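You operate a simulated robot arm through the tools that you are given. There is no shell and no other tool.

You are at the controls of a simulated two-armed robot. One attempt, no reset.

JOB
Take the bench cloth from the top of the spinner bench and lay it out flat on the top of the test bench.

The check looks at the end state, three seconds after you hand in, the way a careful person would. Anything else that was tipped, shoved, dropped, spilled or broken makes it a failure. Flat cloth is picked up by pressing the open fingertips on it (5 to 10 N) and closing them slowly along it; thin cloth reads only 2 to 8 mm in the jaws.

ROBOT AND FRAMES
Two 6-joint arms with two-finger grippers on one trunk, on a base that moves. Base frame: it is fixed to the floor where the robot stands at the start and does not move with it; the origin is under the middle of the robot, x ahead of it, y to its left, z up; the surface under the hand at the start is at about z = 0.92. Units: m, degrees, N and s.
The left shoulder is at the start at [0.07, 0.148, 1.428], the right one opposite. With the tool pointing down near the work surface each hand reaches from about 0.4 to 0.68 m from the robot's upright axis, wherever it stands, measured 20 degrees to its own side. Places, roughly: top of the test bench [0.5, 2.4, 0.9]. Payload 2.45 kg a hand.
The TCP of each hand is the grasp point between the finger pads, 0.03 m short of the fingertips. In the tool frame z runs along the fingers and y along their closing line. The gripper opens to 0.106 m; its body begins 0.079 m behind the TCP.
Orientation is that of the tool frame in the base frame, as a unit quaternion [x, y, z, w]. With the fingers straight down and closing along the base's y, the tool's x points along the base's -x, its y along +y and its z along -z.

CONTROLS
- The arms move only by the tool send_rows. It takes "left_moves", "right_moves" or both (then of equal length, played together; a hand with none holds still); each is a list of rows, each a list of 3 entries, a list of its own where there are three numbers: the opening, from 0 (shut) to 1 (fully open), then the shift along the tool's x, y, z in units of 50 mm (1.0 is 50 mm), then the turn, a rotation vector about the tool's x, y, z in units of 6 degrees (1.0 is 6 degrees). In form: [[fingers, [tx, ty, tz], [ax, ay, az]], ...]. A call has 1 to 20 rows; each row shifts and turns the commanded pose from where the row before left it, along the tool's axes as they then stand. A call with a number of a shift or a turn outside -1 to 1 is refused whole. Each row takes 0.2 s and may step no farther than 0.05 m and 8.6 degrees from the row before; otherwise, or with a gripper value out of range, the whole call is refused. Where a pose cannot be reached the arm comes as near as it can. A force on the tool above 40 N (or 10 N above the force at the start of the call, whichever is more), or a blocked arm, ends the call early, and 0.2 s more pass. The fingers move at their own pace (about 0.072 m/s each) and stop on an object; they squeeze with about 35 N. The grip force told is the motor's: it shows also when the fingers shut on nothing. Time passes only in rows, and 0.2 s behind the last, so rows that do not move let the fingers close. It gives the time, the measured TCP pose, the force on the tool (base axes), the opening and the grip force at its end, in the units of the frame above (readings bear some noise), with the torque about the TCP (base axes, N m) and any sound that the robot's microphone picked up, and new pictures: "views" is both (left out), scene, wrist or none (wrist: the cameras of the hands that moved).
- Cameras (640 x 400 px; columns grow to the right, rows downward): "scene" is now at [0.1184, 0.0034, 1.63]; the picture's right is [0.04, -1.00, 0.00], its down [-0.83, -0.04, -0.55] and it looks along [0.55, 0.02, -0.83] (base axes); focal length 279 px, centre (320, 200). "left" rides on the left gripper at [0.076, 0.002, -0.106] in its tool frame; the picture's right is [-0.02, 1.00, 0.00], its down [-0.78, -0.02, -0.62] and it looks along [-0.62, -0.01, 0.78] (tool axes); focal length 247 px, centre (320, 200). "right" rides on the right gripper at [0.076, -0.002, -0.106] in its tool frame; the picture's right is [0.02, 1.00, 0.00], its down [-0.78, 0.02, -0.62] and it looks along [-0.62, 0.01, 0.78] (tool axes); focal length 247 px, centre (320, 200). There is no depth. A picture from a camera that has moved, and an enlarged one, comes with that camera's place and axes in the base frame and with its lens.
- slide_trunk(by): slides the trunk up (or, below 0, down) by that many m; the arms and the scene camera ride with it, the base frame stays. It gives what a move gives, with no picture.
- drive_base(legs): drives the robot by 1 to 6 legs, each [ahead, left, turn to the left] in m, m and degrees, along the robot's own axes; the way and the turn of a leg run together, so that a leg with both is an arc; at most 1.5 m and 180 degrees a leg. The arms and the cameras ride along, it lands a little off, and it stops where it bumps. It gives what a move gives, and a new picture of the scene camera.
- head_to(pan, tilt): turns the head with the scene camera to pan (to the left, within 86 degrees either way) and tilt (down, from -29 to 69), counted from straight ahead of the robot. It gives what a move gives, and a new picture of the scene camera.
- close_up(camera, box): a new picture of the part [left, top, right, bottom] of that camera's present view, enlarged. The clock stands still meanwhile.
- sign_off(): hands the job in; it is judged then, once.

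Places have to be worked out from the pictures, the camera data and where the tool is seen. Open the grippers and draw the arms clear of the work before you hand the job in, unless the task says otherwise.

The tools are called after "Call:" as name(argument=value, ...) on one line, values as JSON. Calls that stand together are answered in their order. send_rows: Moves the arms, as the interface text tells. Its arguments: {"type":"object","properties":{"left_moves":{"type":"array","items":{"type":"array"}},"right_moves":{"type":"array","items":{"type":"array"}},"views":{"type":"string","enum":["both","scene","wrist","none"]}},"required":[]} The other tools are called the same way: slide_trunk (by) moves the trunk up or down; drive_base (legs) drives the base; head_to (pan, tilt) turns the head that bears the scene camera; close_up (camera, box) takes an enlarged picture of a part of a camera's view; sign_off () hands the job in.

At the start:

```text
clock: 0.0
left_tool_pos: [0.4749, 0.2874, 1.0328]
left_tool_rot: [0.0, 1.0, 0.0, 0.0]
left_force: [0.6, -0.1, 0.4]
left_torque: [-0.04, 0.0, -0.01]
left_grip_width: 0.1058
left_gripper_force: 0.1
right_tool_pos: [0.5992, -0.0686, 1.1528]
right_tool_rot: [0.0, 1.0, -0.001, 0.0]
right_force: [-0.1, -1.2, 0.5]
right_torque: [-0.03, -0.02, 0.01]
right_grip_width: 0.1057
right_gripper_force: 0.0
trunk travel left (down, up): [-0.901, 0.039]
robot x, y, heading: [-0.0036, -0.0022, -0.0]
head pan, tilt (commanded): [2.5, 56.4]
```

scene: 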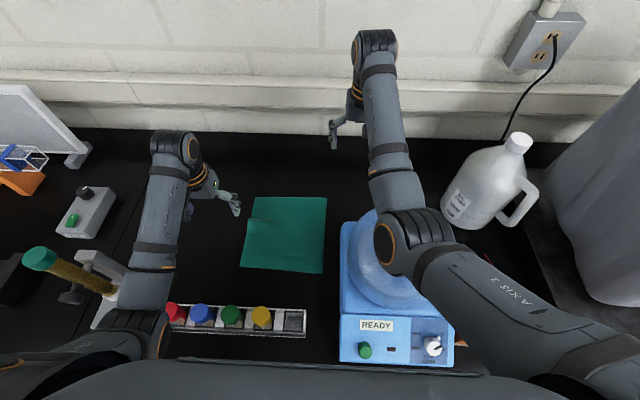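
right: 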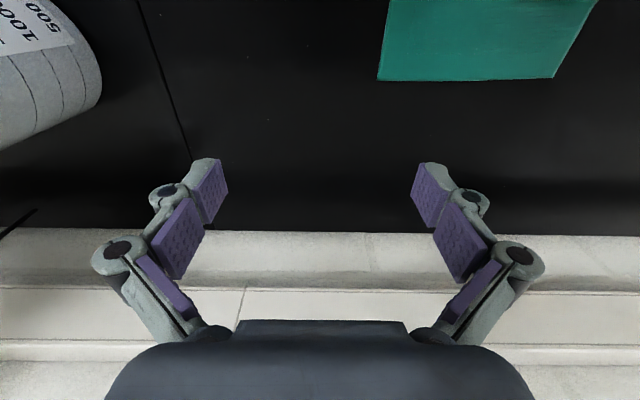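
left: 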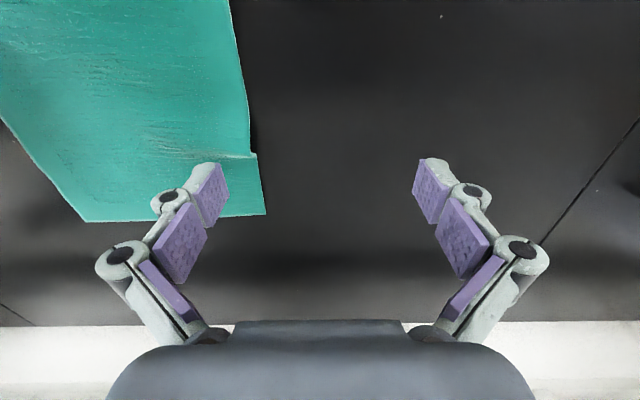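

The scene picture shows the teal cloth on the black bench at about x 0.36–0.60, y 0.0–0.22, between the tube rack and the blue spinner. I'll look closer to see how it lies (folds, layers) before moving.

Call:
close_up(camera="scene", box=[200, 160, 360, 300])

Call:
close_up(camera="left", box=[0, 0, 320, 240])

```text
2.86 times, centred on (280, 230) of scene
camera zoom: at [0.1184, 0.0034, 1.63], right [0.04, -1.0, 0.0], down [-0.83, -0.04, -0.55], along [0.55, 0.02, -0.83], focal length 798 px, centre (434, 114)
```

zoom: 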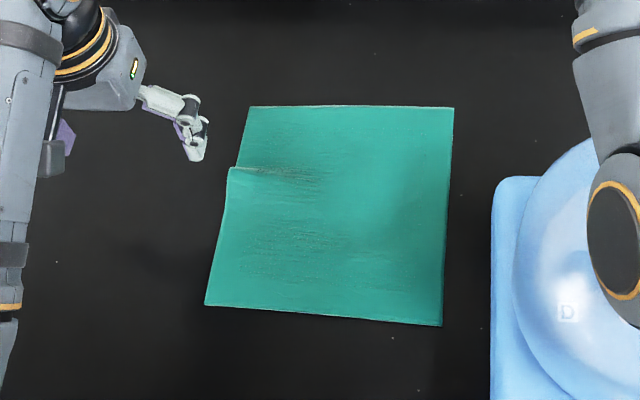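

```text
1.67 times, centred on (160, 120) of left
camera zoom: at [0.3978, 0.2893, 1.1404], right [0.02, 1.0, 0.0], down [0.78, -0.02, 0.62], along [0.62, -0.01, -0.78], focal length 412 px, centre (587, 333)
```

zoom: 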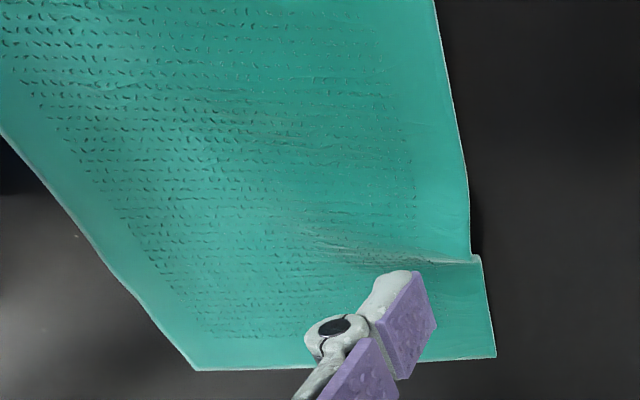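

The cloth looks like a single layer with one small ruck at its left edge. Next I look left to see the test bench and the way there.

Call:
head_to(pan=75, tilt=22)

Call:
head_to(pan=45, tilt=35)

Call:
head_to(pan=-30, tilt=45)

```text
clock: 1.4
left_tool_pos: [0.4747, 0.285, 1.0332]
left_tool_rot: [0.0, 1.0, 0.0, 0.0]
left_force: [-0.1, -0.1, 0.4]
left_torque: [-0.04, -0.01, 0.0]
left_grip_width: 0.1061
left_gripper_force: 0.0
right_tool_pos: [0.5997, -0.0686, 1.1523]
right_tool_rot: [0.0, 1.0, -0.001, -0.001]
right_force: [-0.2, -0.5, 0.5]
right_torque: [0.0, 0.01, 0.0]
right_grip_width: 0.106
right_gripper_force: 0.0
trunk travel left (down, up): [-0.901, 0.039]
robot x, y, heading: [0.0006, -0.0026, 0.1]
head pan, tilt (commanded): [75.0, 22.0]
camera scene: at [0.072, 0.0899, 1.6806], right [0.97, -0.26, 0.0], down [-0.1, -0.36, -0.93], along [0.24, 0.9, -0.38], focal length 279 px, centre (320, 200)
```

scene: 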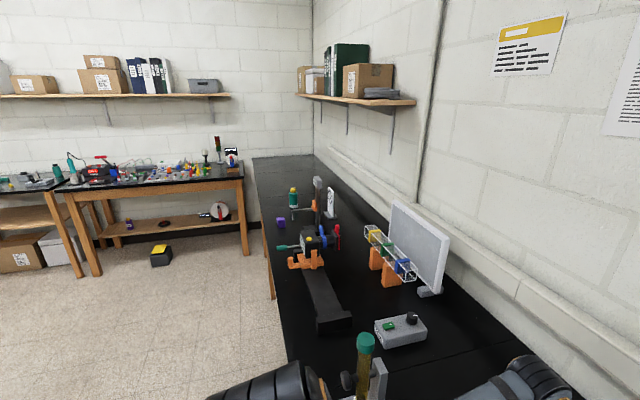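

```text
clock: 2.4
left_tool_pos: [0.4738, 0.2856, 1.0331]
left_tool_rot: [0.0, 1.0, 0.0, -0.001]
left_force: [-0.2, 0.3, -1.2]
left_torque: [-0.03, 0.0, -0.01]
left_grip_width: 0.1058
left_gripper_force: 0.1
right_tool_pos: [0.5995, -0.0681, 1.1529]
right_tool_rot: [0.001, 1.0, 0.0, 0.0]
right_force: [0.0, 0.0, -0.1]
right_torque: [-0.02, 0.01, 0.01]
right_grip_width: 0.1062
right_gripper_force: 0.0
trunk travel left (down, up): [-0.901, 0.039]
robot x, y, heading: [-0.003, 0.0041, -0.1]
head pan, tilt (commanded): [45.0, 35.0]
camera scene: at [0.11, 0.0626, 1.66], right [0.71, -0.71, 0.0], down [-0.41, -0.41, -0.82], along [0.58, 0.58, -0.57], focal length 279 px, centre (320, 200)
```

scene: 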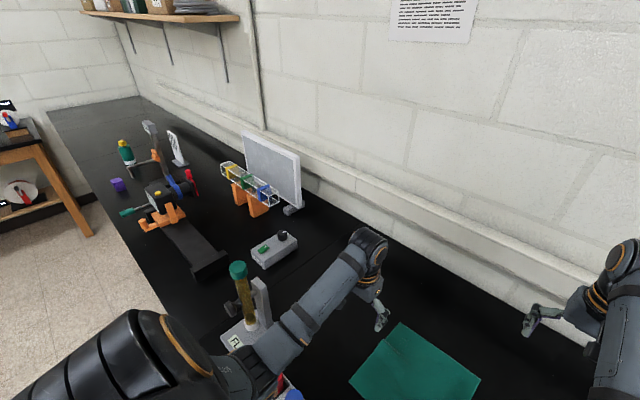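

```text
clock: 3.9
left_tool_pos: [0.4744, 0.2861, 1.0338]
left_tool_rot: [0.0, 1.0, 0.0, 0.0]
left_force: [1.0, -1.1, 0.1]
left_torque: [-0.01, -0.02, 0.0]
left_grip_width: 0.106
left_gripper_force: 0.1
right_tool_pos: [0.5991, -0.0681, 1.1523]
right_tool_rot: [0.0, 1.0, 0.0, 0.0]
right_force: [0.4, 0.4, -0.5]
right_torque: [-0.02, -0.03, -0.01]
right_grip_width: 0.106
right_gripper_force: 0.1
trunk travel left (down, up): [-0.901, 0.039]
robot x, y, heading: [-0.002, 0.0021, -0.0]
head pan, tilt (commanded): [-30.0, 45.0]
camera scene: at [0.1183, -0.0403, 1.6452], right [-0.5, -0.87, 0.0], down [-0.61, 0.35, -0.71], along [0.61, -0.35, -0.71], focal length 279 px, centre (320, 200)
```

scene: 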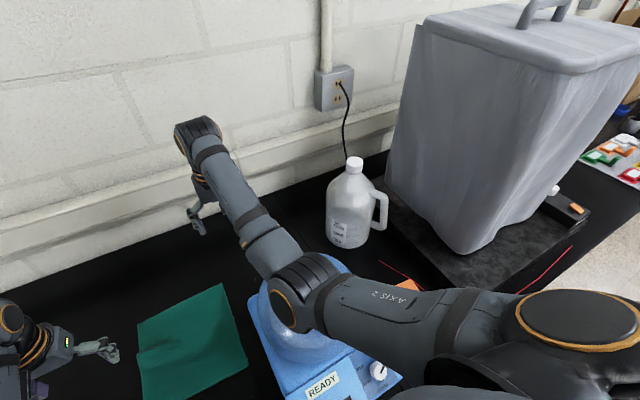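

The black counter runs along the wall to the left; the spot [0.5, 2.4] looks clear, and I'll need to back away from the counter before driving over. I check the floor on both sides.

Call:
head_to(pan=86, tilt=35)

Call:
head_to(pan=-86, tilt=35)

Call:
head_to(pan=78, tilt=18)

Call:
close_up(camera="scene", box=[200, 140, 440, 290])

```text
clock: 5.8
left_tool_pos: [0.475, 0.2867, 1.0319]
left_tool_rot: [0.0, 1.0, 0.0, 0.0]
left_force: [-0.1, -0.7, 0.3]
left_torque: [-0.02, 0.0, 0.0]
left_grip_width: 0.1059
left_gripper_force: 0.1
right_tool_pos: [0.6003, -0.0677, 1.1526]
right_tool_rot: [0.0, 1.0, 0.0, 0.0]
right_force: [0.2, -1.2, 1.6]
right_torque: [0.02, 0.0, -0.01]
right_grip_width: 0.106
right_gripper_force: 0.1
trunk travel left (down, up): [-0.901, 0.039]
robot x, y, heading: [0.0016, 0.0003, 0.2]
head pan, tilt (commanded): [85.9, 35.0]
camera scene: at [0.0542, 0.0881, 1.66], right [1.0, -0.07, 0.0], down [-0.04, -0.57, -0.82], along [0.06, 0.82, -0.57], focal length 279 px, centre (320, 200)
```

scene: 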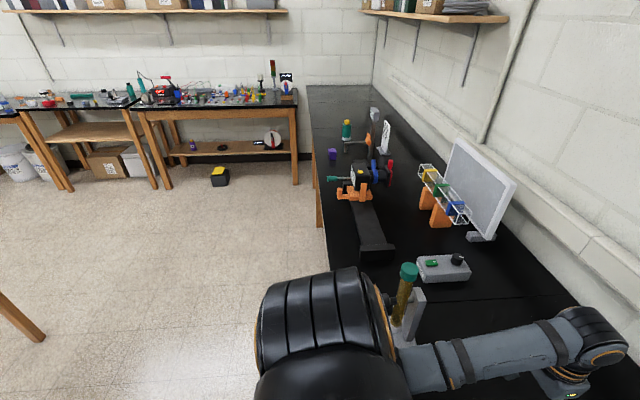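

```text
clock: 8.4
left_tool_pos: [0.4736, 0.2866, 1.0334]
left_tool_rot: [0.0, 1.0, -0.001, 0.0]
left_force: [0.4, 0.5, 0.6]
left_torque: [-0.01, 0.01, -0.03]
left_grip_width: 0.1058
left_gripper_force: 0.0
right_tool_pos: [0.601, -0.0688, 1.1538]
right_tool_rot: [0.0, 1.0, 0.0, 0.0]
right_force: [1.2, 0.2, 0.0]
right_torque: [0.02, 0.04, -0.01]
right_grip_width: 0.1061
right_gripper_force: 0.0
trunk travel left (down, up): [-0.901, 0.039]
robot x, y, heading: [0.0008, 0.0032, -0.1]
head pan, tilt (commanded): [-85.9, 35.0]
camera scene: at [0.0541, -0.0876, 1.66], right [-1.0, -0.07, 0.0], down [-0.04, 0.57, -0.82], along [0.06, -0.82, -0.57], focal length 279 px, centre (320, 200)
```

scene: 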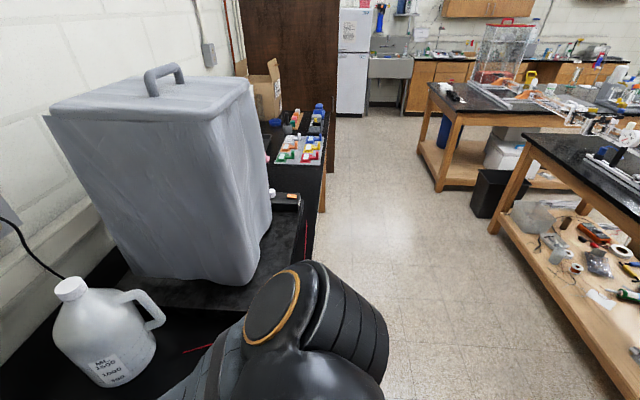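

```text
clock: 10.9
left_tool_pos: [0.4749, 0.2869, 1.0324]
left_tool_rot: [0.0, 1.0, 0.0, 0.0]
left_force: [0.0, 0.5, 0.6]
left_torque: [0.01, 0.01, 0.02]
left_grip_width: 0.1061
left_gripper_force: 0.0
right_tool_pos: [0.5993, -0.0672, 1.1533]
right_tool_rot: [-0.001, 1.0, 0.0, -0.001]
right_force: [1.3, -0.6, -0.6]
right_torque: [0.01, -0.02, 0.02]
right_grip_width: 0.1059
right_gripper_force: 0.1
trunk travel left (down, up): [-0.901, 0.039]
robot x, y, heading: [0.0015, -0.0004, -0.1]
head pan, tilt (commanded): [78.0, 18.0]
camera scene: at [0.0673, 0.0916, 1.6871], right [0.98, -0.21, 0.0], down [-0.06, -0.3, -0.95], along [0.2, 0.93, -0.31], focal length 279 px, centre (320, 200)
```

scene: 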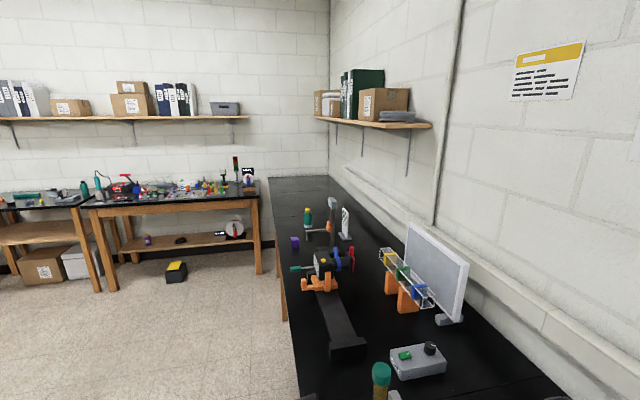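

```text
2.67 times, centred on (320, 215) of scene
camera zoom: at [0.0673, 0.0916, 1.6871], right [0.98, -0.21, 0.0], down [-0.06, -0.3, -0.95], along [0.2, 0.93, -0.31], focal length 745 px, centre (320, 160)
```

zoom: 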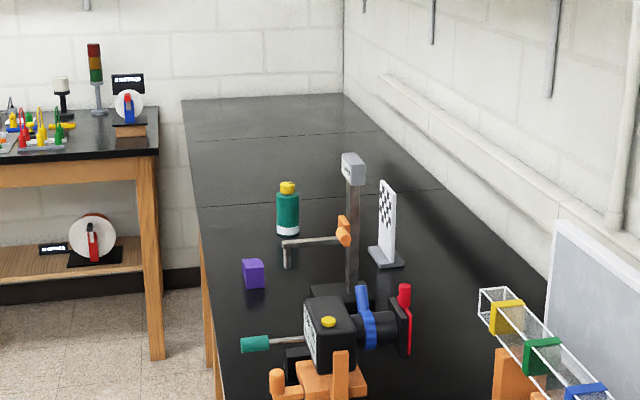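

The test bench is the empty counter section between seams at y≈2.04 and 2.70 (x≈0.14–0.85), and the aisle behind me is about 1.3 m deep. I first raise the left hand and bring it over the far-left part of the cloth, narrowing both grippers to about 0.05 m, and aim the head at the cloth.

Call:
head_to(pan=8, tilt=56)

Call:
send_rows(left_moves=[[0.9, [0, 0, -0.9], [0, 0, 0]], [0.8, [-0.3, -0.5, -0.7], [0, 0, 0]], [0.7, [-0.4, -0.7, -0.5], [0, 0, 0]], [0.6, [-0.5, -0.7, -0.2], [0, 0, 0]], [0.5, [-0.5, -0.3, 0], [0, 0, 0]], [0.47, [0, 0, 0], [0, 0, 0]], [0.47, [0, 0, 0], [0, 0, 0]]], right_moves=[[0.9, [0, 0, 0], [0, 0, 0]], [0.8, [0, 0, 0], [0, 0, 0]], [0.7, [0, 0, 0], [0, 0, 0]], [0.6, [0, 0, 0], [0, 0, 0]], [0.5, [0, 0, 0], [0, 0, 0]], [0.47, [0, 0, 0], [0, 0, 0]], [0.47, [0, 0, 0], [0, 0, 0]]])

```text
clock: 12.3
left_tool_pos: [0.474, 0.2864, 1.0337]
left_tool_rot: [0.0, 1.0, 0.0, -0.001]
left_force: [0.1, 0.7, 0.2]
left_torque: [0.0, 0.01, -0.02]
left_grip_width: 0.1058
left_gripper_force: 0.0
right_tool_pos: [0.5994, -0.0683, 1.1525]
right_tool_rot: [0.001, 1.0, 0.0, 0.0]
right_force: [0.1, 0.0, 1.4]
right_torque: [0.01, -0.02, -0.01]
right_grip_width: 0.1062
right_gripper_force: 0.2
trunk travel left (down, up): [-0.901, 0.039]
robot x, y, heading: [-0.001, -0.0023, 0.2]
head pan, tilt (commanded): [8.0, 56.0]
camera scene: at [0.1182, 0.0103, 1.6305], right [0.14, -0.99, 0.0], down [-0.82, -0.12, -0.56], along [0.55, 0.08, -0.83], focal length 279 px, centre (320, 200)
```

scene: 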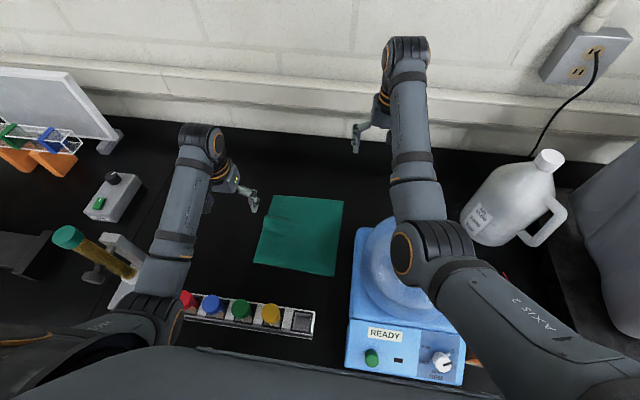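

```text
clock: 13.9
left_tool_pos: [0.5827, 0.1947, 1.0805]
left_tool_rot: [0.0, 1.0, 0.0, -0.001]
left_force: [0.4, 0.3, -0.2]
left_torque: [0.0, 0.02, -0.03]
left_grip_width: 0.05
left_gripper_force: 0.1
left hand out of reach, approached as far as the arm can: row 1, 2, 3
right_tool_pos: [0.5994, -0.0682, 1.1526]
right_tool_rot: [0.0, 1.0, 0.0, 0.001]
right_force: [0.2, 0.8, 0.3]
right_torque: [0.02, 0.0, 0.0]
right_grip_width: 0.0499
right_gripper_force: 0.1
trunk travel left (down, up): [-0.901, 0.039]
robot x, y, heading: [0.0024, 0.0002, -0.0]
head pan, tilt (commanded): [8.0, 56.0]
camera scene: at [0.1175, 0.0099, 1.6306], right [0.14, -0.99, 0.0], down [-0.82, -0.12, -0.56], along [0.55, 0.08, -0.83], focal length 279 px, centre (320, 200)
camera right: at [0.523, -0.0694, 1.2599], right [-0.02, 1.0, 0.0], down [0.78, 0.02, 0.62], along [0.62, 0.01, -0.78], focal length 247 px, centre (320, 200)
camera left: at [0.5053, 0.1972, 1.1881], right [0.02, 1.0, 0.0], down [0.78, -0.02, 0.62], along [0.62, -0.01, -0.78], focal length 247 px, centre (320, 200)
```

scene: 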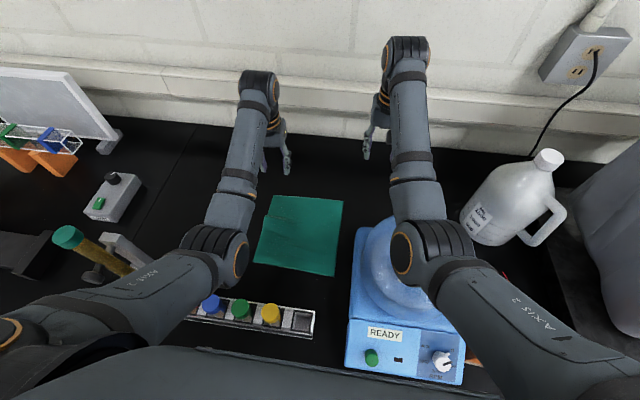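
right: 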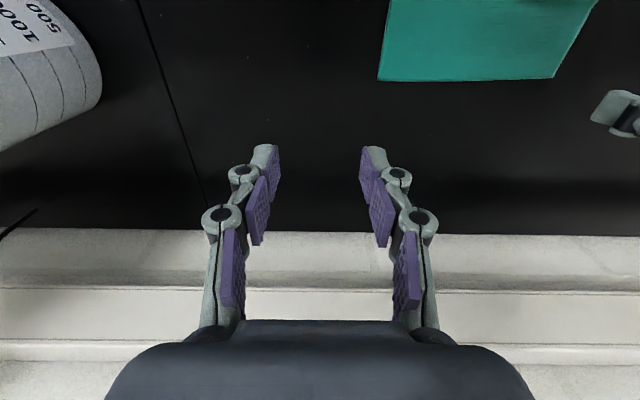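
left: 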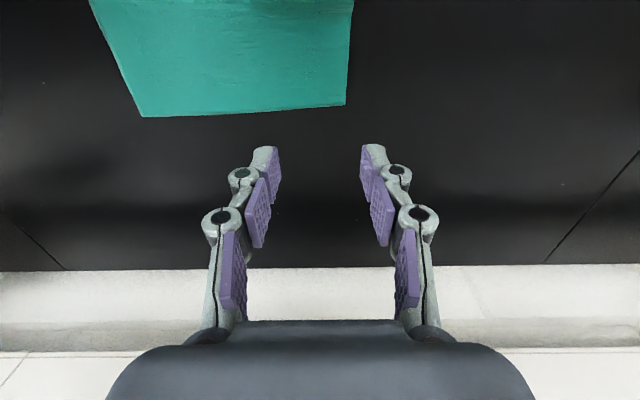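

Both grippers are at 0.05 m; the left hand now hovers past the far-left corner and the arms have limited height with the tool straight down. I shift the base 0.12 m left so the right arm reaches the cloth without passing low over the spinner.

Call:
drive_base(legs=[[0, 0.12, 0]])

```text
clock: 15.2
left_tool_pos: [0.583, 0.3141, 1.0816]
left_tool_rot: [0.0, 1.0, 0.001, 0.0]
left_force: [0.3, -0.8, -0.1]
left_torque: [0.05, 0.0, 0.01]
left_grip_width: 0.0498
left_gripper_force: 0.1
right_tool_pos: [0.5998, 0.0499, 1.1529]
right_tool_rot: [0.0, 1.0, 0.001, 0.0]
right_force: [0.8, -0.1, 0.4]
right_torque: [0.02, 0.01, 0.01]
right_grip_width: 0.0498
right_gripper_force: 0.0
trunk travel left (down, up): [-0.901, 0.039]
robot x, y, heading: [0.0037, 0.118, 0.2]
head pan, tilt (commanded): [8.0, 56.0]
camera scene: at [0.118, 0.1285, 1.6305], right [0.14, -0.99, 0.0], down [-0.82, -0.11, -0.56], along [0.55, 0.08, -0.83], focal length 279 px, centre (320, 200)
```

scene: 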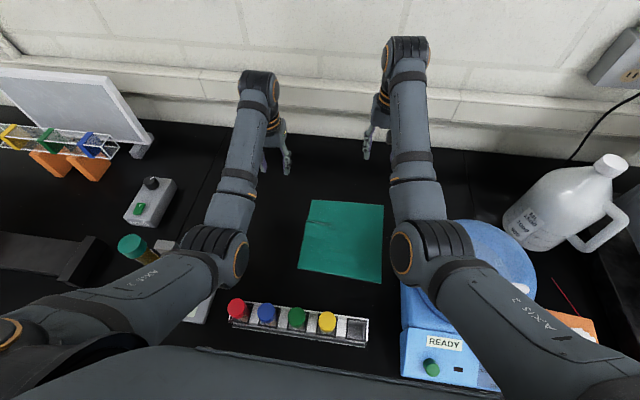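

The base moved as asked and the cloth is unobstructed now. I take a close-up to fix its corner positions.

Call:
close_up(camera="scene", box=[260, 170, 420, 300])

Call:
close_up(camera="scene", box=[60, 200, 400, 380])

```text
3.08 times, centred on (340, 235) of scene
camera zoom: at [0.118, 0.1285, 1.6305], right [0.14, -0.99, 0.0], down [-0.82, -0.11, -0.56], along [0.55, 0.08, -0.83], focal length 859 px, centre (258, 92)
```

zoom: 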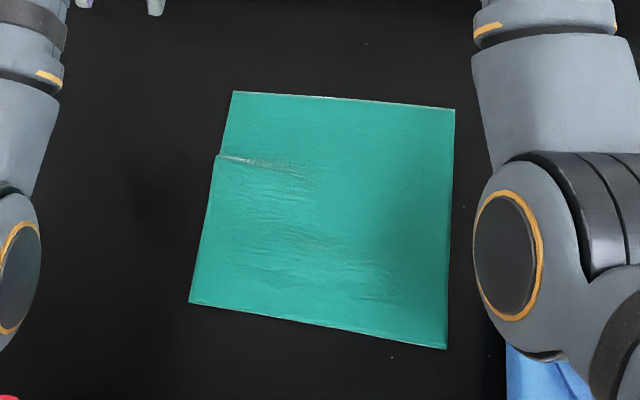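

```text
1.88 times, centred on (230, 290) of scene
camera zoom: at [0.118, 0.1285, 1.6305], right [0.14, -0.99, 0.0], down [-0.82, -0.11, -0.56], along [0.55, 0.08, -0.83], focal length 526 px, centre (489, 31)
```

zoom: 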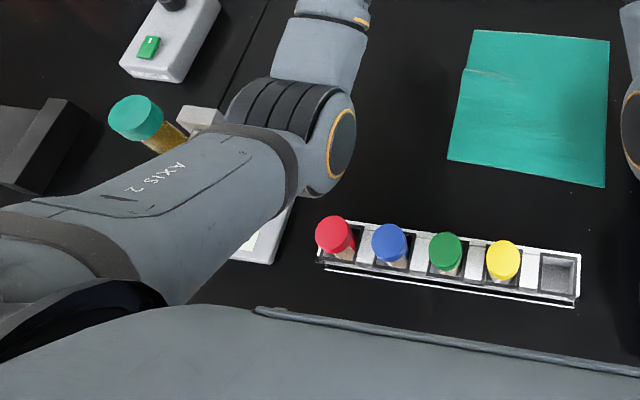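

Corner estimates: far-left (0.587, 0.221), far-right (0.596, 0.003), near-left (0.367, 0.226), near-right (0.358, 0.008). I'll pinch near the two far corners; first lower the right hand over (0.578, 0.033) to about 3 cm above the cloth, and bring the left over its corner too.

Call:
send_rows(right_moves=[[0.45, [0.2, -0.15, 0.8], [0, 0, 0]], [0.45, [0.24, -0.19, 0.9], [0, 0, 0]], [0.45, [0, 0, 0.9], [0, 0, 0]], [0.45, [0, 0, 0.86], [0, 0, 0]], [0.45, [0, 0, 0], [0, 0, 0]]], left_moves=[[0.45, [0.1, -0.7, 0.5], [0, 0, 0]], [0.45, [0.1, -0.7, 0.6], [0, 0, 0]], [0.45, [0, -0.6, 0.5], [0, 0, 0]], [0.45, [0, -0.48, 0.43], [0, 0, 0]], [0.45, [0, 0, 0], [0, 0, 0]]])

```text
clock: 16.4
left_tool_pos: [0.5729, 0.1938, 0.9785]
left_tool_rot: [-0.001, 1.0, 0.004, 0.001]
left_force: [-0.8, 0.8, -0.2]
left_torque: [0.0, -0.01, -0.01]
left_grip_width: 0.0477
left_gripper_force: 0.0
right_tool_pos: [0.5777, 0.0325, 0.9806]
right_tool_rot: [0.001, 1.0, 0.0, 0.0]
right_force: [-0.5, 0.8, -0.3]
right_torque: [0.01, -0.03, 0.02]
right_grip_width: 0.0477
right_gripper_force: 0.0
trunk travel left (down, up): [-0.901, 0.039]
robot x, y, heading: [0.0005, 0.1215, -0.2]
head pan, tilt (commanded): [8.0, 56.0]
camera scene: at [0.1173, 0.1312, 1.6306], right [0.14, -0.99, 0.0], down [-0.82, -0.12, -0.56], along [0.55, 0.08, -0.83], focal length 279 px, centre (320, 200)
camera right: at [0.5012, 0.0322, 1.0874], right [-0.02, 1.0, 0.0], down [0.78, 0.02, 0.62], along [0.62, 0.01, -0.78], focal length 247 px, centre (320, 200)
camera left: at [0.4958, 0.196, 1.0865], right [0.02, 1.0, 0.01], down [0.78, -0.02, 0.62], along [0.62, -0.01, -0.78], focal length 247 px, centre (320, 200)
```

scene: 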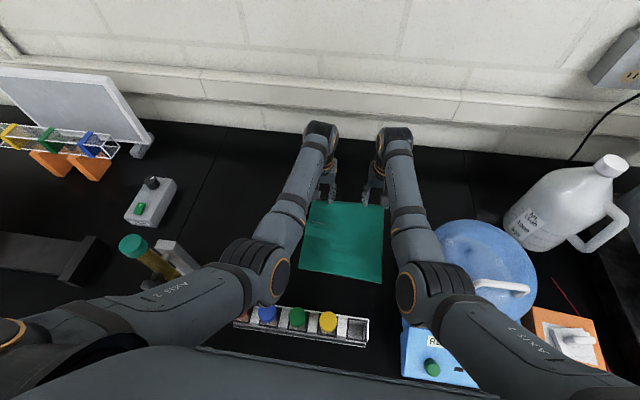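
right: 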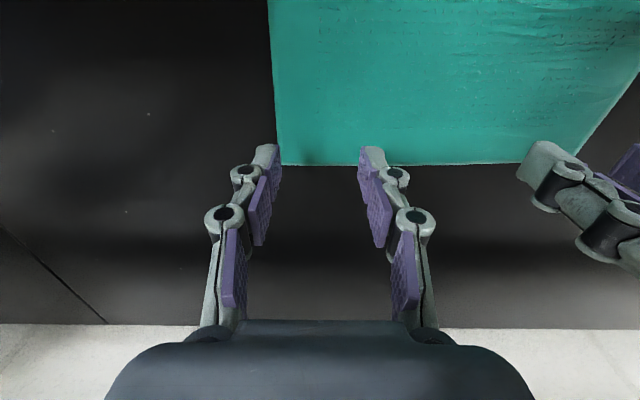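
left: 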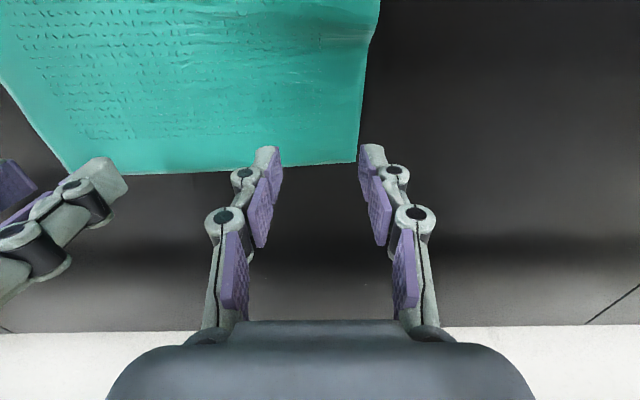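

Projection from both wrist cameras puts each pair of fingertips about 6–7 mm inside the side edges and ~20 mm inside the far edge. I lower the right hand to near contact in small steps.

Call:
send_rows(right_moves=[[0.45, [0, 0, 0.3], [0, 0, 0]], [0.45, [0, 0, 0.2], [0, 0, 0]], [0.45, [0, 0, 0.06], [0, 0, 0]], [0.45, [0, 0, 0.03], [0, 0, 0]], [0.45, [0, 0, 0], [0, 0, 0]]], views="wrist")

```text
clock: 17.6
left_tool_pos: [0.5719, 0.1942, 0.98]
left_tool_rot: [-0.002, 1.0, 0.003, 0.0]
left_force: [0.0, -1.1, 0.5]
left_torque: [0.03, -0.03, -0.02]
left_grip_width: 0.0479
left_gripper_force: 0.0
right_tool_pos: [0.5785, 0.0349, 0.9517]
right_tool_rot: [0.001, 1.0, 0.0, 0.001]
right_force: [0.7, 0.4, 10.2]
right_torque: [0.03, -0.01, -0.01]
right_grip_width: 0.048
right_gripper_force: 4.2
trunk travel left (down, up): [-0.901, 0.039]
robot x, y, heading: [0.0026, 0.1248, 0.3]
head pan, tilt (commanded): [8.0, 56.0]
camera right: at [0.5007, 0.0342, 1.0584], right [-0.02, 1.0, 0.0], down [0.78, 0.02, 0.62], along [0.62, 0.01, -0.78], focal length 247 px, centre (320, 200)
```

right: 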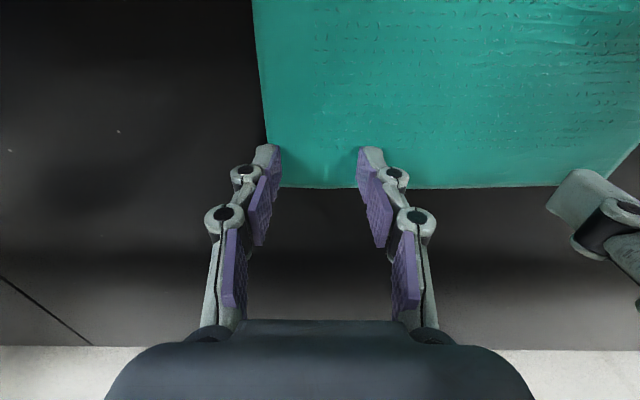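

The right fingertips press with about 10 N and both sit on the cloth. I close them slowly, checking the force partway.

Call:
send_rows(right_moves=[[0.41, [0, 0, 0], [0, 0, 0]], [0.37, [0, 0, 0], [0, 0, 0]], [0.33, [0, 0, 0], [0, 0, 0]], [0.29, [0, 0, 0], [0, 0, 0]], [0.25, [0, 0, 0], [0, 0, 0]]], views="wrist")

```text
clock: 18.8
left_tool_pos: [0.5718, 0.194, 0.9808]
left_tool_rot: [-0.002, 1.0, 0.003, 0.001]
left_force: [0.8, 0.8, -0.6]
left_torque: [0.01, 0.0, 0.0]
left_grip_width: 0.0475
left_gripper_force: 0.1
right_tool_pos: [0.576, 0.036, 0.9522]
right_tool_rot: [-0.001, 1.0, -0.001, 0.002]
right_force: [3.4, 0.7, 16.8]
right_torque: [0.11, -0.04, 0.0]
right_grip_width: 0.0273
right_gripper_force: 0.3
trunk travel left (down, up): [-0.901, 0.039]
robot x, y, heading: [-0.0032, 0.1198, 0.1]
head pan, tilt (commanded): [8.0, 56.0]
camera right: at [0.4998, 0.0345, 1.0589], right [-0.02, 1.0, 0.0], down [0.78, 0.02, 0.62], along [0.62, 0.01, -0.78], focal length 247 px, centre (320, 200)
```

right: 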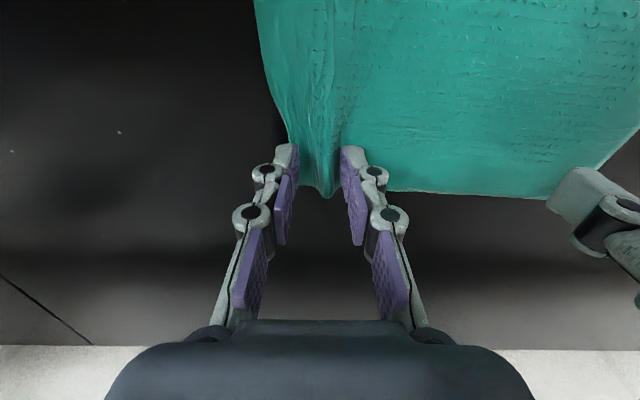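

The cloth is gathering into a ridge between the fingers, with the press at ~17 N, so I ease up by about half a millimetre while closing fully.

Call:
send_rows(right_moves=[[0.21, [0, 0, -0.012], [0, 0, 0]], [0.17, [0, 0, -0.006], [0, 0, 0]], [0.13, [0, 0, -0.006], [0, 0, 0]], [0.09, [0, 0, 0], [0, 0, 0]], [0.05, [0, 0, 0], [0, 0, 0]], [0.0, [0, 0, 0], [0, 0, 0]], [0.0, [0, 0, 0], [0, 0, 0]], [0.0, [0, 0, 0], [0, 0, 0]]], views="both")

```text
clock: 20.6
left_tool_pos: [0.5727, 0.1946, 0.9799]
left_tool_rot: [-0.003, 1.0, 0.003, 0.001]
left_force: [-0.3, 0.0, 0.9]
left_torque: [-0.01, 0.01, 0.01]
left_grip_width: 0.0476
left_gripper_force: 0.1
right_tool_pos: [0.5763, 0.0354, 0.9518]
right_tool_rot: [-0.001, 1.0, 0.0, 0.0]
right_force: [-0.7, 1.6, 5.3]
right_torque: [0.01, 0.05, -0.04]
right_grip_width: 0.0046
right_gripper_force: 34.2
trunk travel left (down, up): [-0.901, 0.039]
robot x, y, heading: [0.0015, 0.1246, 0.2]
head pan, tilt (commanded): [8.0, 56.0]
camera scene: at [0.1167, 0.1318, 1.6306], right [0.14, -0.99, 0.0], down [-0.82, -0.12, -0.56], along [0.55, 0.08, -0.83], focal length 279 px, centre (320, 200)
camera right: at [0.5004, 0.0347, 1.0591], right [-0.02, 1.0, 0.0], down [0.78, 0.02, 0.62], along [0.62, 0.01, -0.78], focal length 247 px, centre (320, 200)
```

scene: 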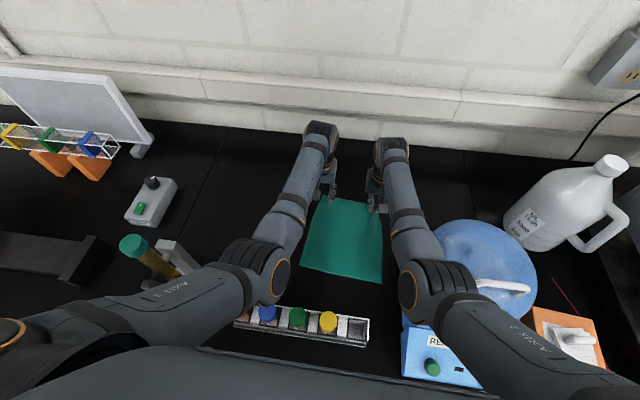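
right: 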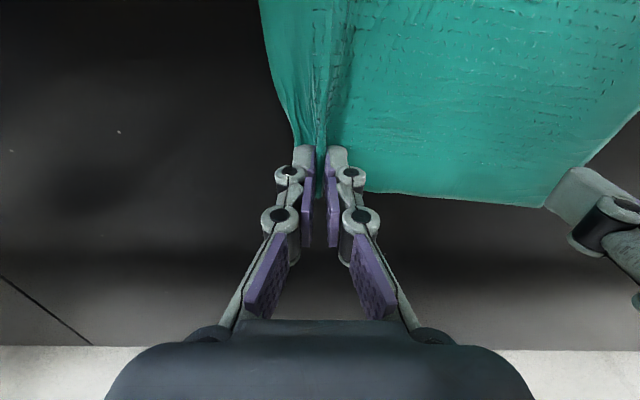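

The right hand holds the cloth (4.6 mm, 34 N). I check from the left wrist camera where the far-left corner lies now.

Call:
close_up(camera="left", box=[0, 0, 640, 400])

```text
1.00 times, centred on (320, 200) of left (not enlarged: the box is as wide or as high as the picture)
camera zoom: at [0.4954, 0.1963, 1.087], right [0.02, 1.0, 0.0], down [0.78, -0.02, 0.62], along [0.62, -0.01, -0.78], focal length 247 px, centre (320, 200)
```

zoom: 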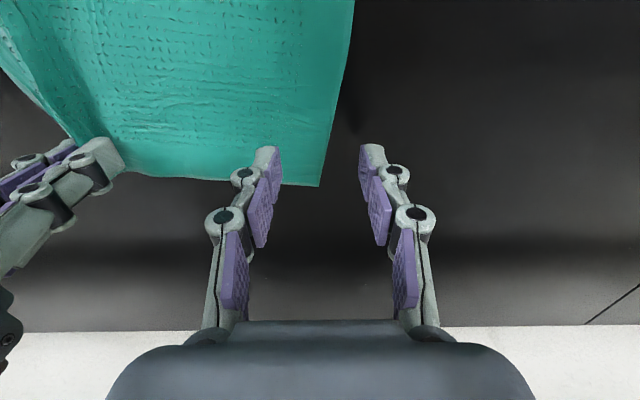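

The far-left corner has moved to about (0.613, 0.195), so I shift the left hand to about (0.590, 0.172) and lower to contact.

Call:
send_rows(left_moves=[[0.43, [-0.34, -0.45, 0], [0, 0, 0]], [0.43, [0, 0, 0.3], [0, 0, 0]], [0.43, [0, 0, 0.2], [0, 0, 0]], [0.43, [0, 0, 0.05], [0, 0, 0]], [0.43, [0, 0, 0], [0, 0, 0]]], views="wrist")

```text
clock: 21.8
left_tool_pos: [0.5901, 0.1685, 0.9533]
left_tool_rot: [0.0, 1.0, -0.001, 0.001]
left_force: [-0.4, -0.5, 2.0]
left_torque: [-0.03, -0.01, 0.01]
left_grip_width: 0.0455
left_gripper_force: 0.2
right_tool_pos: [0.5776, 0.0351, 0.953]
right_tool_rot: [0.001, 1.0, 0.0, 0.0]
right_force: [-1.3, 1.2, 7.5]
right_torque: [0.11, 0.06, -0.07]
right_grip_width: 0.0058
right_gripper_force: 38.7
trunk travel left (down, up): [-0.901, 0.039]
robot x, y, heading: [0.0042, 0.1175, -0.0]
head pan, tilt (commanded): [8.0, 56.0]
camera left: at [0.5122, 0.1715, 1.0599], right [0.02, 1.0, 0.0], down [0.78, -0.02, 0.62], along [0.62, -0.01, -0.78], focal length 247 px, centre (320, 200)
```

left: 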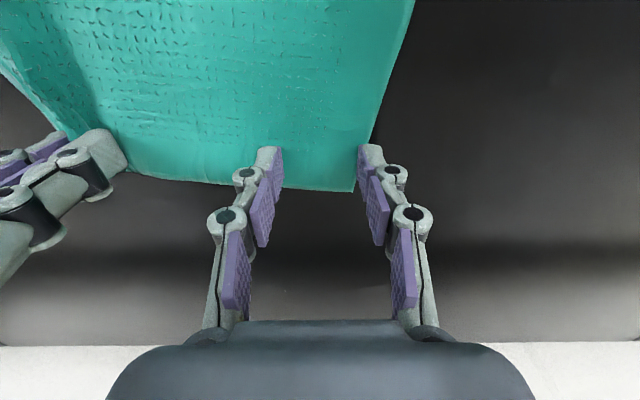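

Light contact (2 N); the outer finger is only a few millimetres inside the edge, so I lift 2 mm, shift 4 mm inward, and press to about 8 N.

Call:
send_rows(left_moves=[[0.43, [0, 0, -0.06], [0, 0, 0]], [0.43, [0, -0.08, 0], [0, 0, 0]], [0.43, [0, 0, 0.06], [0, 0, 0]], [0.43, [0, 0, 0.015], [0, 0, 0]], [0.43, [0, 0, 0], [0, 0, 0]]], views="wrist")

```text
clock: 23.0
left_tool_pos: [0.5884, 0.1656, 0.9534]
left_tool_rot: [0.0, 1.0, 0.0, 0.001]
left_force: [-0.4, -0.7, 3.8]
left_torque: [-0.04, 0.04, -0.04]
left_grip_width: 0.0457
left_gripper_force: 0.5
right_tool_pos: [0.5762, 0.0355, 0.9532]
right_tool_rot: [0.0, 1.0, 0.0, 0.0]
right_force: [0.3, 0.9, 2.5]
right_torque: [-0.08, 0.01, -0.02]
right_grip_width: 0.0033
right_gripper_force: 29.1
trunk travel left (down, up): [-0.901, 0.039]
robot x, y, heading: [-0.0006, 0.1206, -0.1]
head pan, tilt (commanded): [8.0, 56.0]
camera left: at [0.512, 0.1681, 1.0595], right [0.02, 1.0, 0.0], down [0.78, -0.02, 0.62], along [0.62, -0.01, -0.78], focal length 247 px, centre (320, 200)
```

left: 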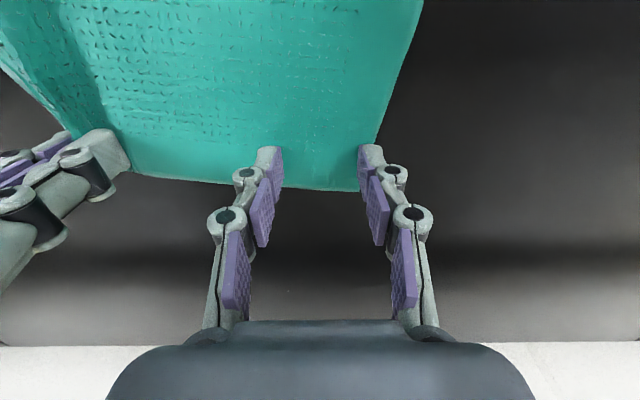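

Force is 3.8 N and the placement is good; I press half a millimetre more and start closing slowly.

Call:
send_rows(left_moves=[[0.43, [0, 0, 0.01], [0, 0, 0]], [0.39, [0, 0, 0], [0, 0, 0]], [0.35, [0, 0, 0], [0, 0, 0]], [0.31, [0, 0, 0], [0, 0, 0]], [0.27, [0, 0, 0], [0, 0, 0]]], views="wrist")

```text
clock: 24.2
left_tool_pos: [0.589, 0.1643, 0.9526]
left_tool_rot: [-0.001, 1.0, -0.001, 0.001]
left_force: [1.8, -4.1, 15.7]
left_torque: [-0.32, -0.07, 0.02]
left_grip_width: 0.0296
left_gripper_force: 5.1
right_tool_pos: [0.5766, 0.0367, 0.9528]
right_tool_rot: [-0.001, 1.0, -0.001, 0.001]
right_force: [0.7, 4.3, 1.4]
right_torque: [0.13, -0.02, -0.04]
right_grip_width: 0.0058
right_gripper_force: 37.2
trunk travel left (down, up): [-0.901, 0.039]
robot x, y, heading: [-0.0028, 0.1206, -0.1]
head pan, tilt (commanded): [8.0, 56.0]
camera left: at [0.5119, 0.1678, 1.0594], right [0.02, 1.0, 0.0], down [0.78, -0.02, 0.62], along [0.62, -0.01, -0.78], focal length 247 px, centre (320, 200)
```

left: 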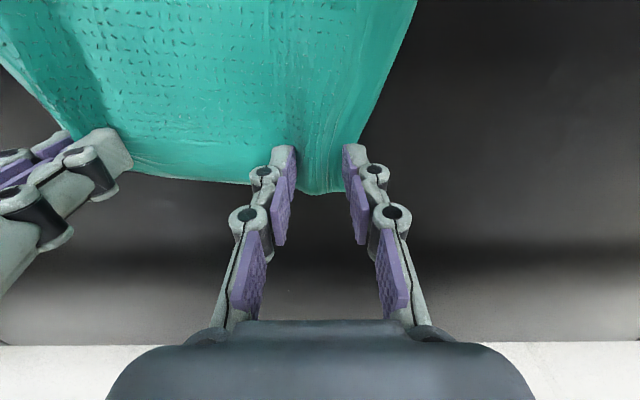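

It is gathering well, with about 4 N of tension between the hands. I finish closing while easing up slightly and letting the left hand drift a few millimetres toward the right.

Call:
send_rows(left_moves=[[0.23, [0, -0.04, -0.01], [0, 0, 0]], [0.19, [0, -0.04, -0.006], [0, 0, 0]], [0.15, [0, -0.04, -0.006], [0, 0, 0]], [0.11, [0, -0.03, 0], [0, 0, 0]], [0.06, [0, 0, 0], [0, 0, 0]], [0.0, [0, 0, 0], [0, 0, 0]], [0.0, [0, 0, 0], [0, 0, 0]], [0.0, [0, 0, 0], [0, 0, 0]]], views="both")

```text
clock: 26.0
left_tool_pos: [0.5882, 0.1559, 0.9523]
left_tool_rot: [0.001, 1.0, 0.0, 0.002]
left_force: [-2.5, -16.3, 9.5]
left_torque: [-0.46, 0.13, 0.09]
left_grip_width: 0.0052
left_gripper_force: 33.7
right_tool_pos: [0.5765, 0.0364, 0.953]
right_tool_rot: [0.0, 1.0, 0.001, 0.0]
right_force: [1.8, 13.3, 2.7]
right_torque: [0.39, -0.05, -0.1]
right_grip_width: 0.0049
right_gripper_force: 33.9
trunk travel left (down, up): [-0.901, 0.039]
robot x, y, heading: [-0.0015, 0.1215, -0.1]
head pan, tilt (commanded): [8.0, 56.0]
camera scene: at [0.1156, 0.1308, 1.6307], right [0.14, -0.99, 0.0], down [-0.82, -0.12, -0.56], along [0.56, 0.08, -0.83], focal length 279 px, centre (320, 200)
camera left: at [0.5111, 0.159, 1.0598], right [0.02, 1.0, 0.0], down [0.78, -0.02, 0.62], along [0.62, -0.02, -0.78], focal length 247 px, centre (320, 200)
```

scene: 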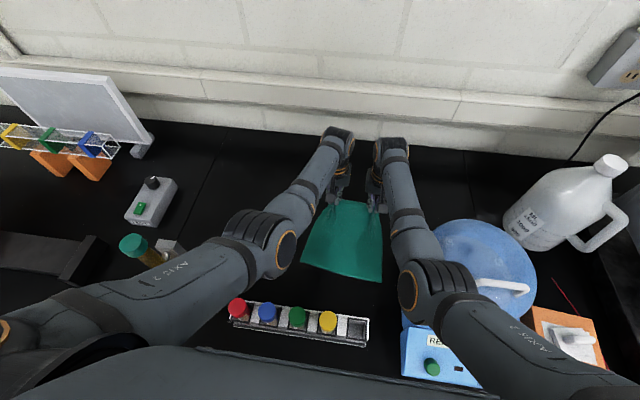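
left: 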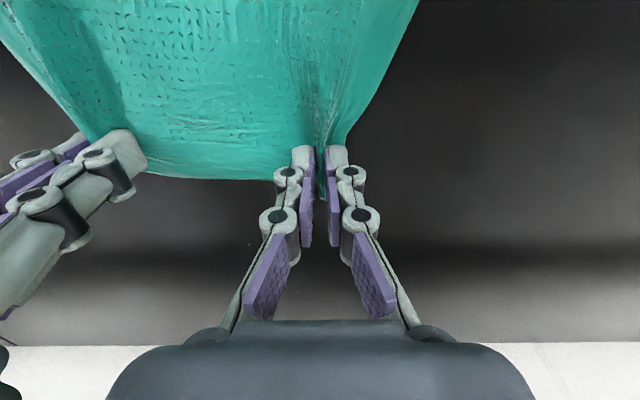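

Both hands hold the cloth (about 5 mm each) but there is ~15 N tension between them. I relax that by a few millimetres and lift straight up slowly about 9 cm.

Call:
send_rows(left_moves=[[0, [0, -0.06, -0.05], [0, 0, 0]], [0, [0, -0.02, -0.2], [0, 0, 0]], [0, [0, 0, -0.4], [0, 0, 0]], [0, [0, 0, -0.4], [0, 0, 0]], [0, [0, 0, -0.4], [0, 0, 0]], [0, [0, 0, -0.4], [0, 0, 0]]], right_moves=[[0, [0, 0.03, -0.05], [0, 0, 0]], [0, [0, 0, -0.2], [0, 0, 0]], [0, [0, 0, -0.4], [0, 0, 0]], [0, [0, 0, -0.4], [0, 0, 0]], [0, [0, 0, -0.4], [0, 0, 0]], [0, [0, 0, -0.4], [0, 0, 0]]], views="both")

```text
clock: 27.4
left_tool_pos: [0.5932, 0.1711, 1.0416]
left_tool_rot: [-0.009, 1.0, 0.006, 0.001]
left_force: [-4.8, -33.5, 0.8]
left_torque: [-1.14, 0.14, 0.14]
left_grip_width: 0.0088
left_gripper_force: 35.5
right_tool_pos: [0.5755, 0.0407, 1.0439]
right_tool_rot: [-0.002, 1.0, 0.004, 0.0]
right_force: [4.7, 33.4, -2.1]
right_torque: [1.0, -0.13, -0.2]
right_grip_width: 0.0057
right_gripper_force: 33.9
trunk travel left (down, up): [-0.901, 0.039]
robot x, y, heading: [0.0027, 0.1253, 0.1]
head pan, tilt (commanded): [8.0, 56.0]
camera scene: at [0.1172, 0.1318, 1.6305], right [0.14, -0.99, 0.0], down [-0.82, -0.12, -0.56], along [0.55, 0.08, -0.83], focal length 279 px, centre (320, 200)
camera right: at [0.5005, 0.0388, 1.1507], right [-0.02, 1.0, 0.01], down [0.78, 0.01, 0.62], along [0.62, 0.02, -0.78], focal length 247 px, centre (320, 200)
camera left: at [0.516, 0.1712, 1.1486], right [0.0, 1.0, 0.01], down [0.78, -0.01, 0.62], along [0.62, 0.01, -0.78], focal length 247 px, centre (320, 200)
```

scene: 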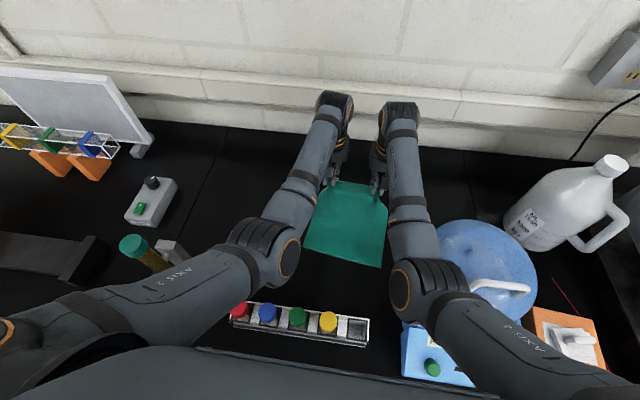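
right: 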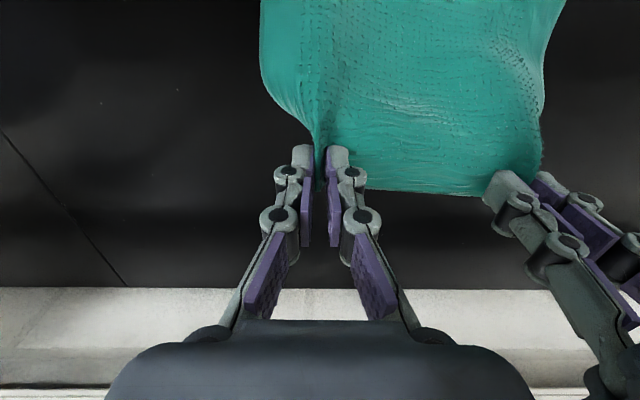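
left: 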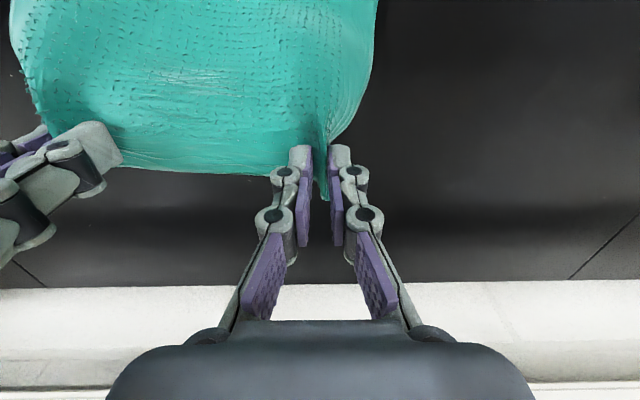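

The readings show 33 N tension and the left hand at y=0.171 rather than the commanded 0.152, which is unexpected. I hold still briefly to re-read before doing anything else.

Call:
send_rows(left_moves=[[0, [0, 0, 0], [0, 0, 0]]], right_moves=[[0, [0, 0, 0], [0, 0, 0]]], views="scene")

Call:
close_up(camera="scene", box=[260, 70, 460, 290])

```text
clock: 27.8
left_tool_pos: [0.5942, 0.1702, 1.0412]
left_tool_rot: [-0.009, 1.0, 0.007, 0.001]
left_force: [-4.1, -32.7, 2.0]
left_torque: [-1.08, 0.14, 0.14]
left_grip_width: 0.0084
left_gripper_force: 34.9
right_tool_pos: [0.5774, 0.0416, 1.045]
right_tool_rot: [-0.001, 1.0, 0.004, -0.001]
right_force: [4.6, 32.8, -1.3]
right_torque: [1.0, -0.15, -0.22]
right_grip_width: 0.0053
right_gripper_force: 33.8
trunk travel left (down, up): [-0.901, 0.039]
robot x, y, heading: [-0.0035, 0.1191, -0.1]
head pan, tilt (commanded): [8.0, 56.0]
camera scene: at [0.1186, 0.1313, 1.6305], right [0.14, -0.99, 0.0], down [-0.82, -0.12, -0.56], along [0.55, 0.08, -0.83], focal length 279 px, centre (320, 200)
```

scene: 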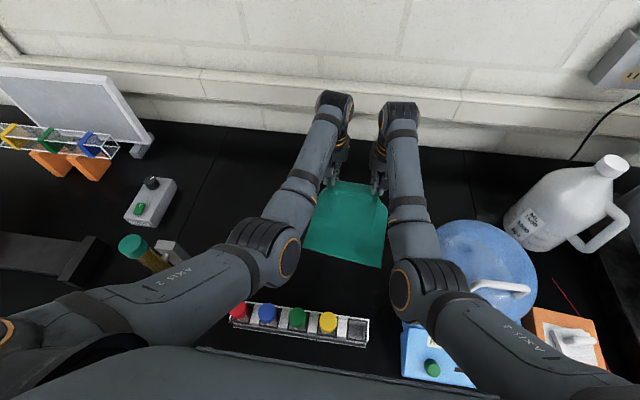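

```text
1.82 times, centred on (360, 180) of scene
camera zoom: at [0.1186, 0.1313, 1.6305], right [0.14, -0.99, 0.0], down [-0.82, -0.12, -0.56], along [0.55, 0.08, -0.83], focal length 508 px, centre (247, 236)
```

zoom: 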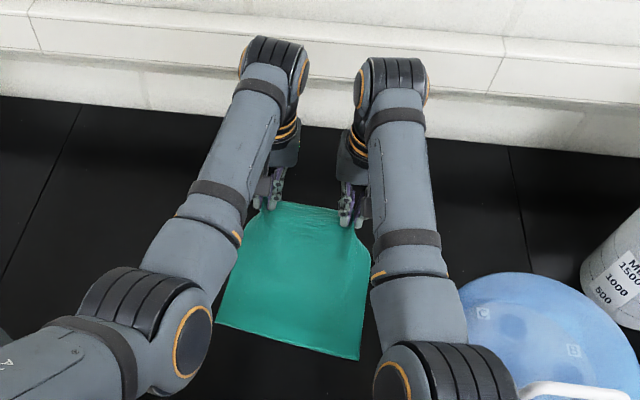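

It is steady and the arms don't touch each other; the cloth between the hands is simply too taut. I bring the hands together in small steps and see how the tension answers.

Call:
send_rows(left_moves=[[0, [0, -0.1, 0], [0, 0, 0]], [0, [0, 0, 0], [0, 0, 0]]], right_moves=[[0, [0, 0.04, 0], [0, 0, 0]], [0, [0, 0, 0], [0, 0, 0]]], views="none")

```text
clock: 28.4
left_tool_pos: [0.5942, 0.1706, 1.0399]
left_tool_rot: [-0.011, 1.0, 0.01, 0.0]
left_force: [-3.9, -31.7, 1.7]
left_torque: [-1.09, 0.14, 0.14]
left_grip_width: 0.008
left_gripper_force: 34.9
right_tool_pos: [0.5784, 0.0412, 1.0431]
right_tool_rot: [0.0, 1.0, 0.003, -0.001]
right_force: [5.8, 31.7, -1.6]
right_torque: [0.92, -0.17, -0.2]
right_grip_width: 0.0055
right_gripper_force: 34.4
trunk travel left (down, up): [-0.901, 0.039]
robot x, y, heading: [-0.0004, 0.1226, -0.1]
head pan, tilt (commanded): [8.0, 56.0]
```

The left hand did not follow; something limits it. I test whether moving the right hand toward the left slackens the cloth instead.

Call:
send_rows(right_moves=[[0, [0, 0.1, 0], [0, 0, 0]], [0, [0, 0.06, 0], [0, 0, 0]], [0, [0, 0, 0], [0, 0, 0]]], views="wrist")

```text
clock: 29.2
left_tool_pos: [0.5954, 0.1691, 1.0418]
left_tool_rot: [-0.011, 1.0, 0.011, 0.002]
left_force: [-3.1, -26.5, 1.2]
left_torque: [-0.9, 0.12, 0.15]
left_grip_width: 0.0078
left_gripper_force: 35.3
right_tool_pos: [0.5788, 0.0429, 1.0426]
right_tool_rot: [0.002, 1.0, -0.002, 0.0]
right_force: [4.0, 26.6, -1.8]
right_torque: [0.75, -0.09, -0.15]
right_grip_width: 0.0052
right_gripper_force: 33.6
trunk travel left (down, up): [-0.901, 0.039]
robot x, y, heading: [0.0043, 0.1198, 0.3]
head pan, tilt (commanded): [8.0, 56.0]
camera right: at [0.5023, 0.0425, 1.1502], right [-0.02, 1.0, 0.0], down [0.78, 0.02, 0.62], along [0.62, 0.01, -0.78], focal length 247 px, centre (320, 200)
```

right: 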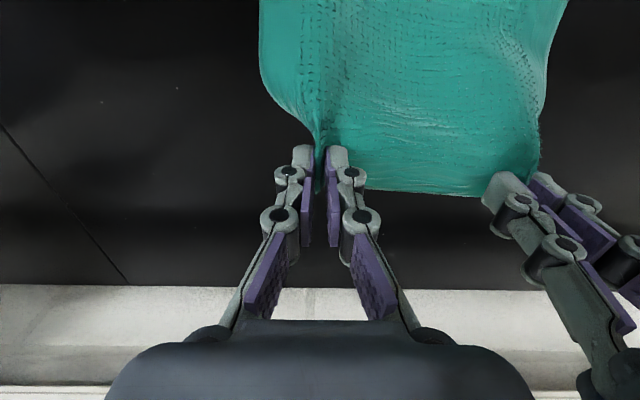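

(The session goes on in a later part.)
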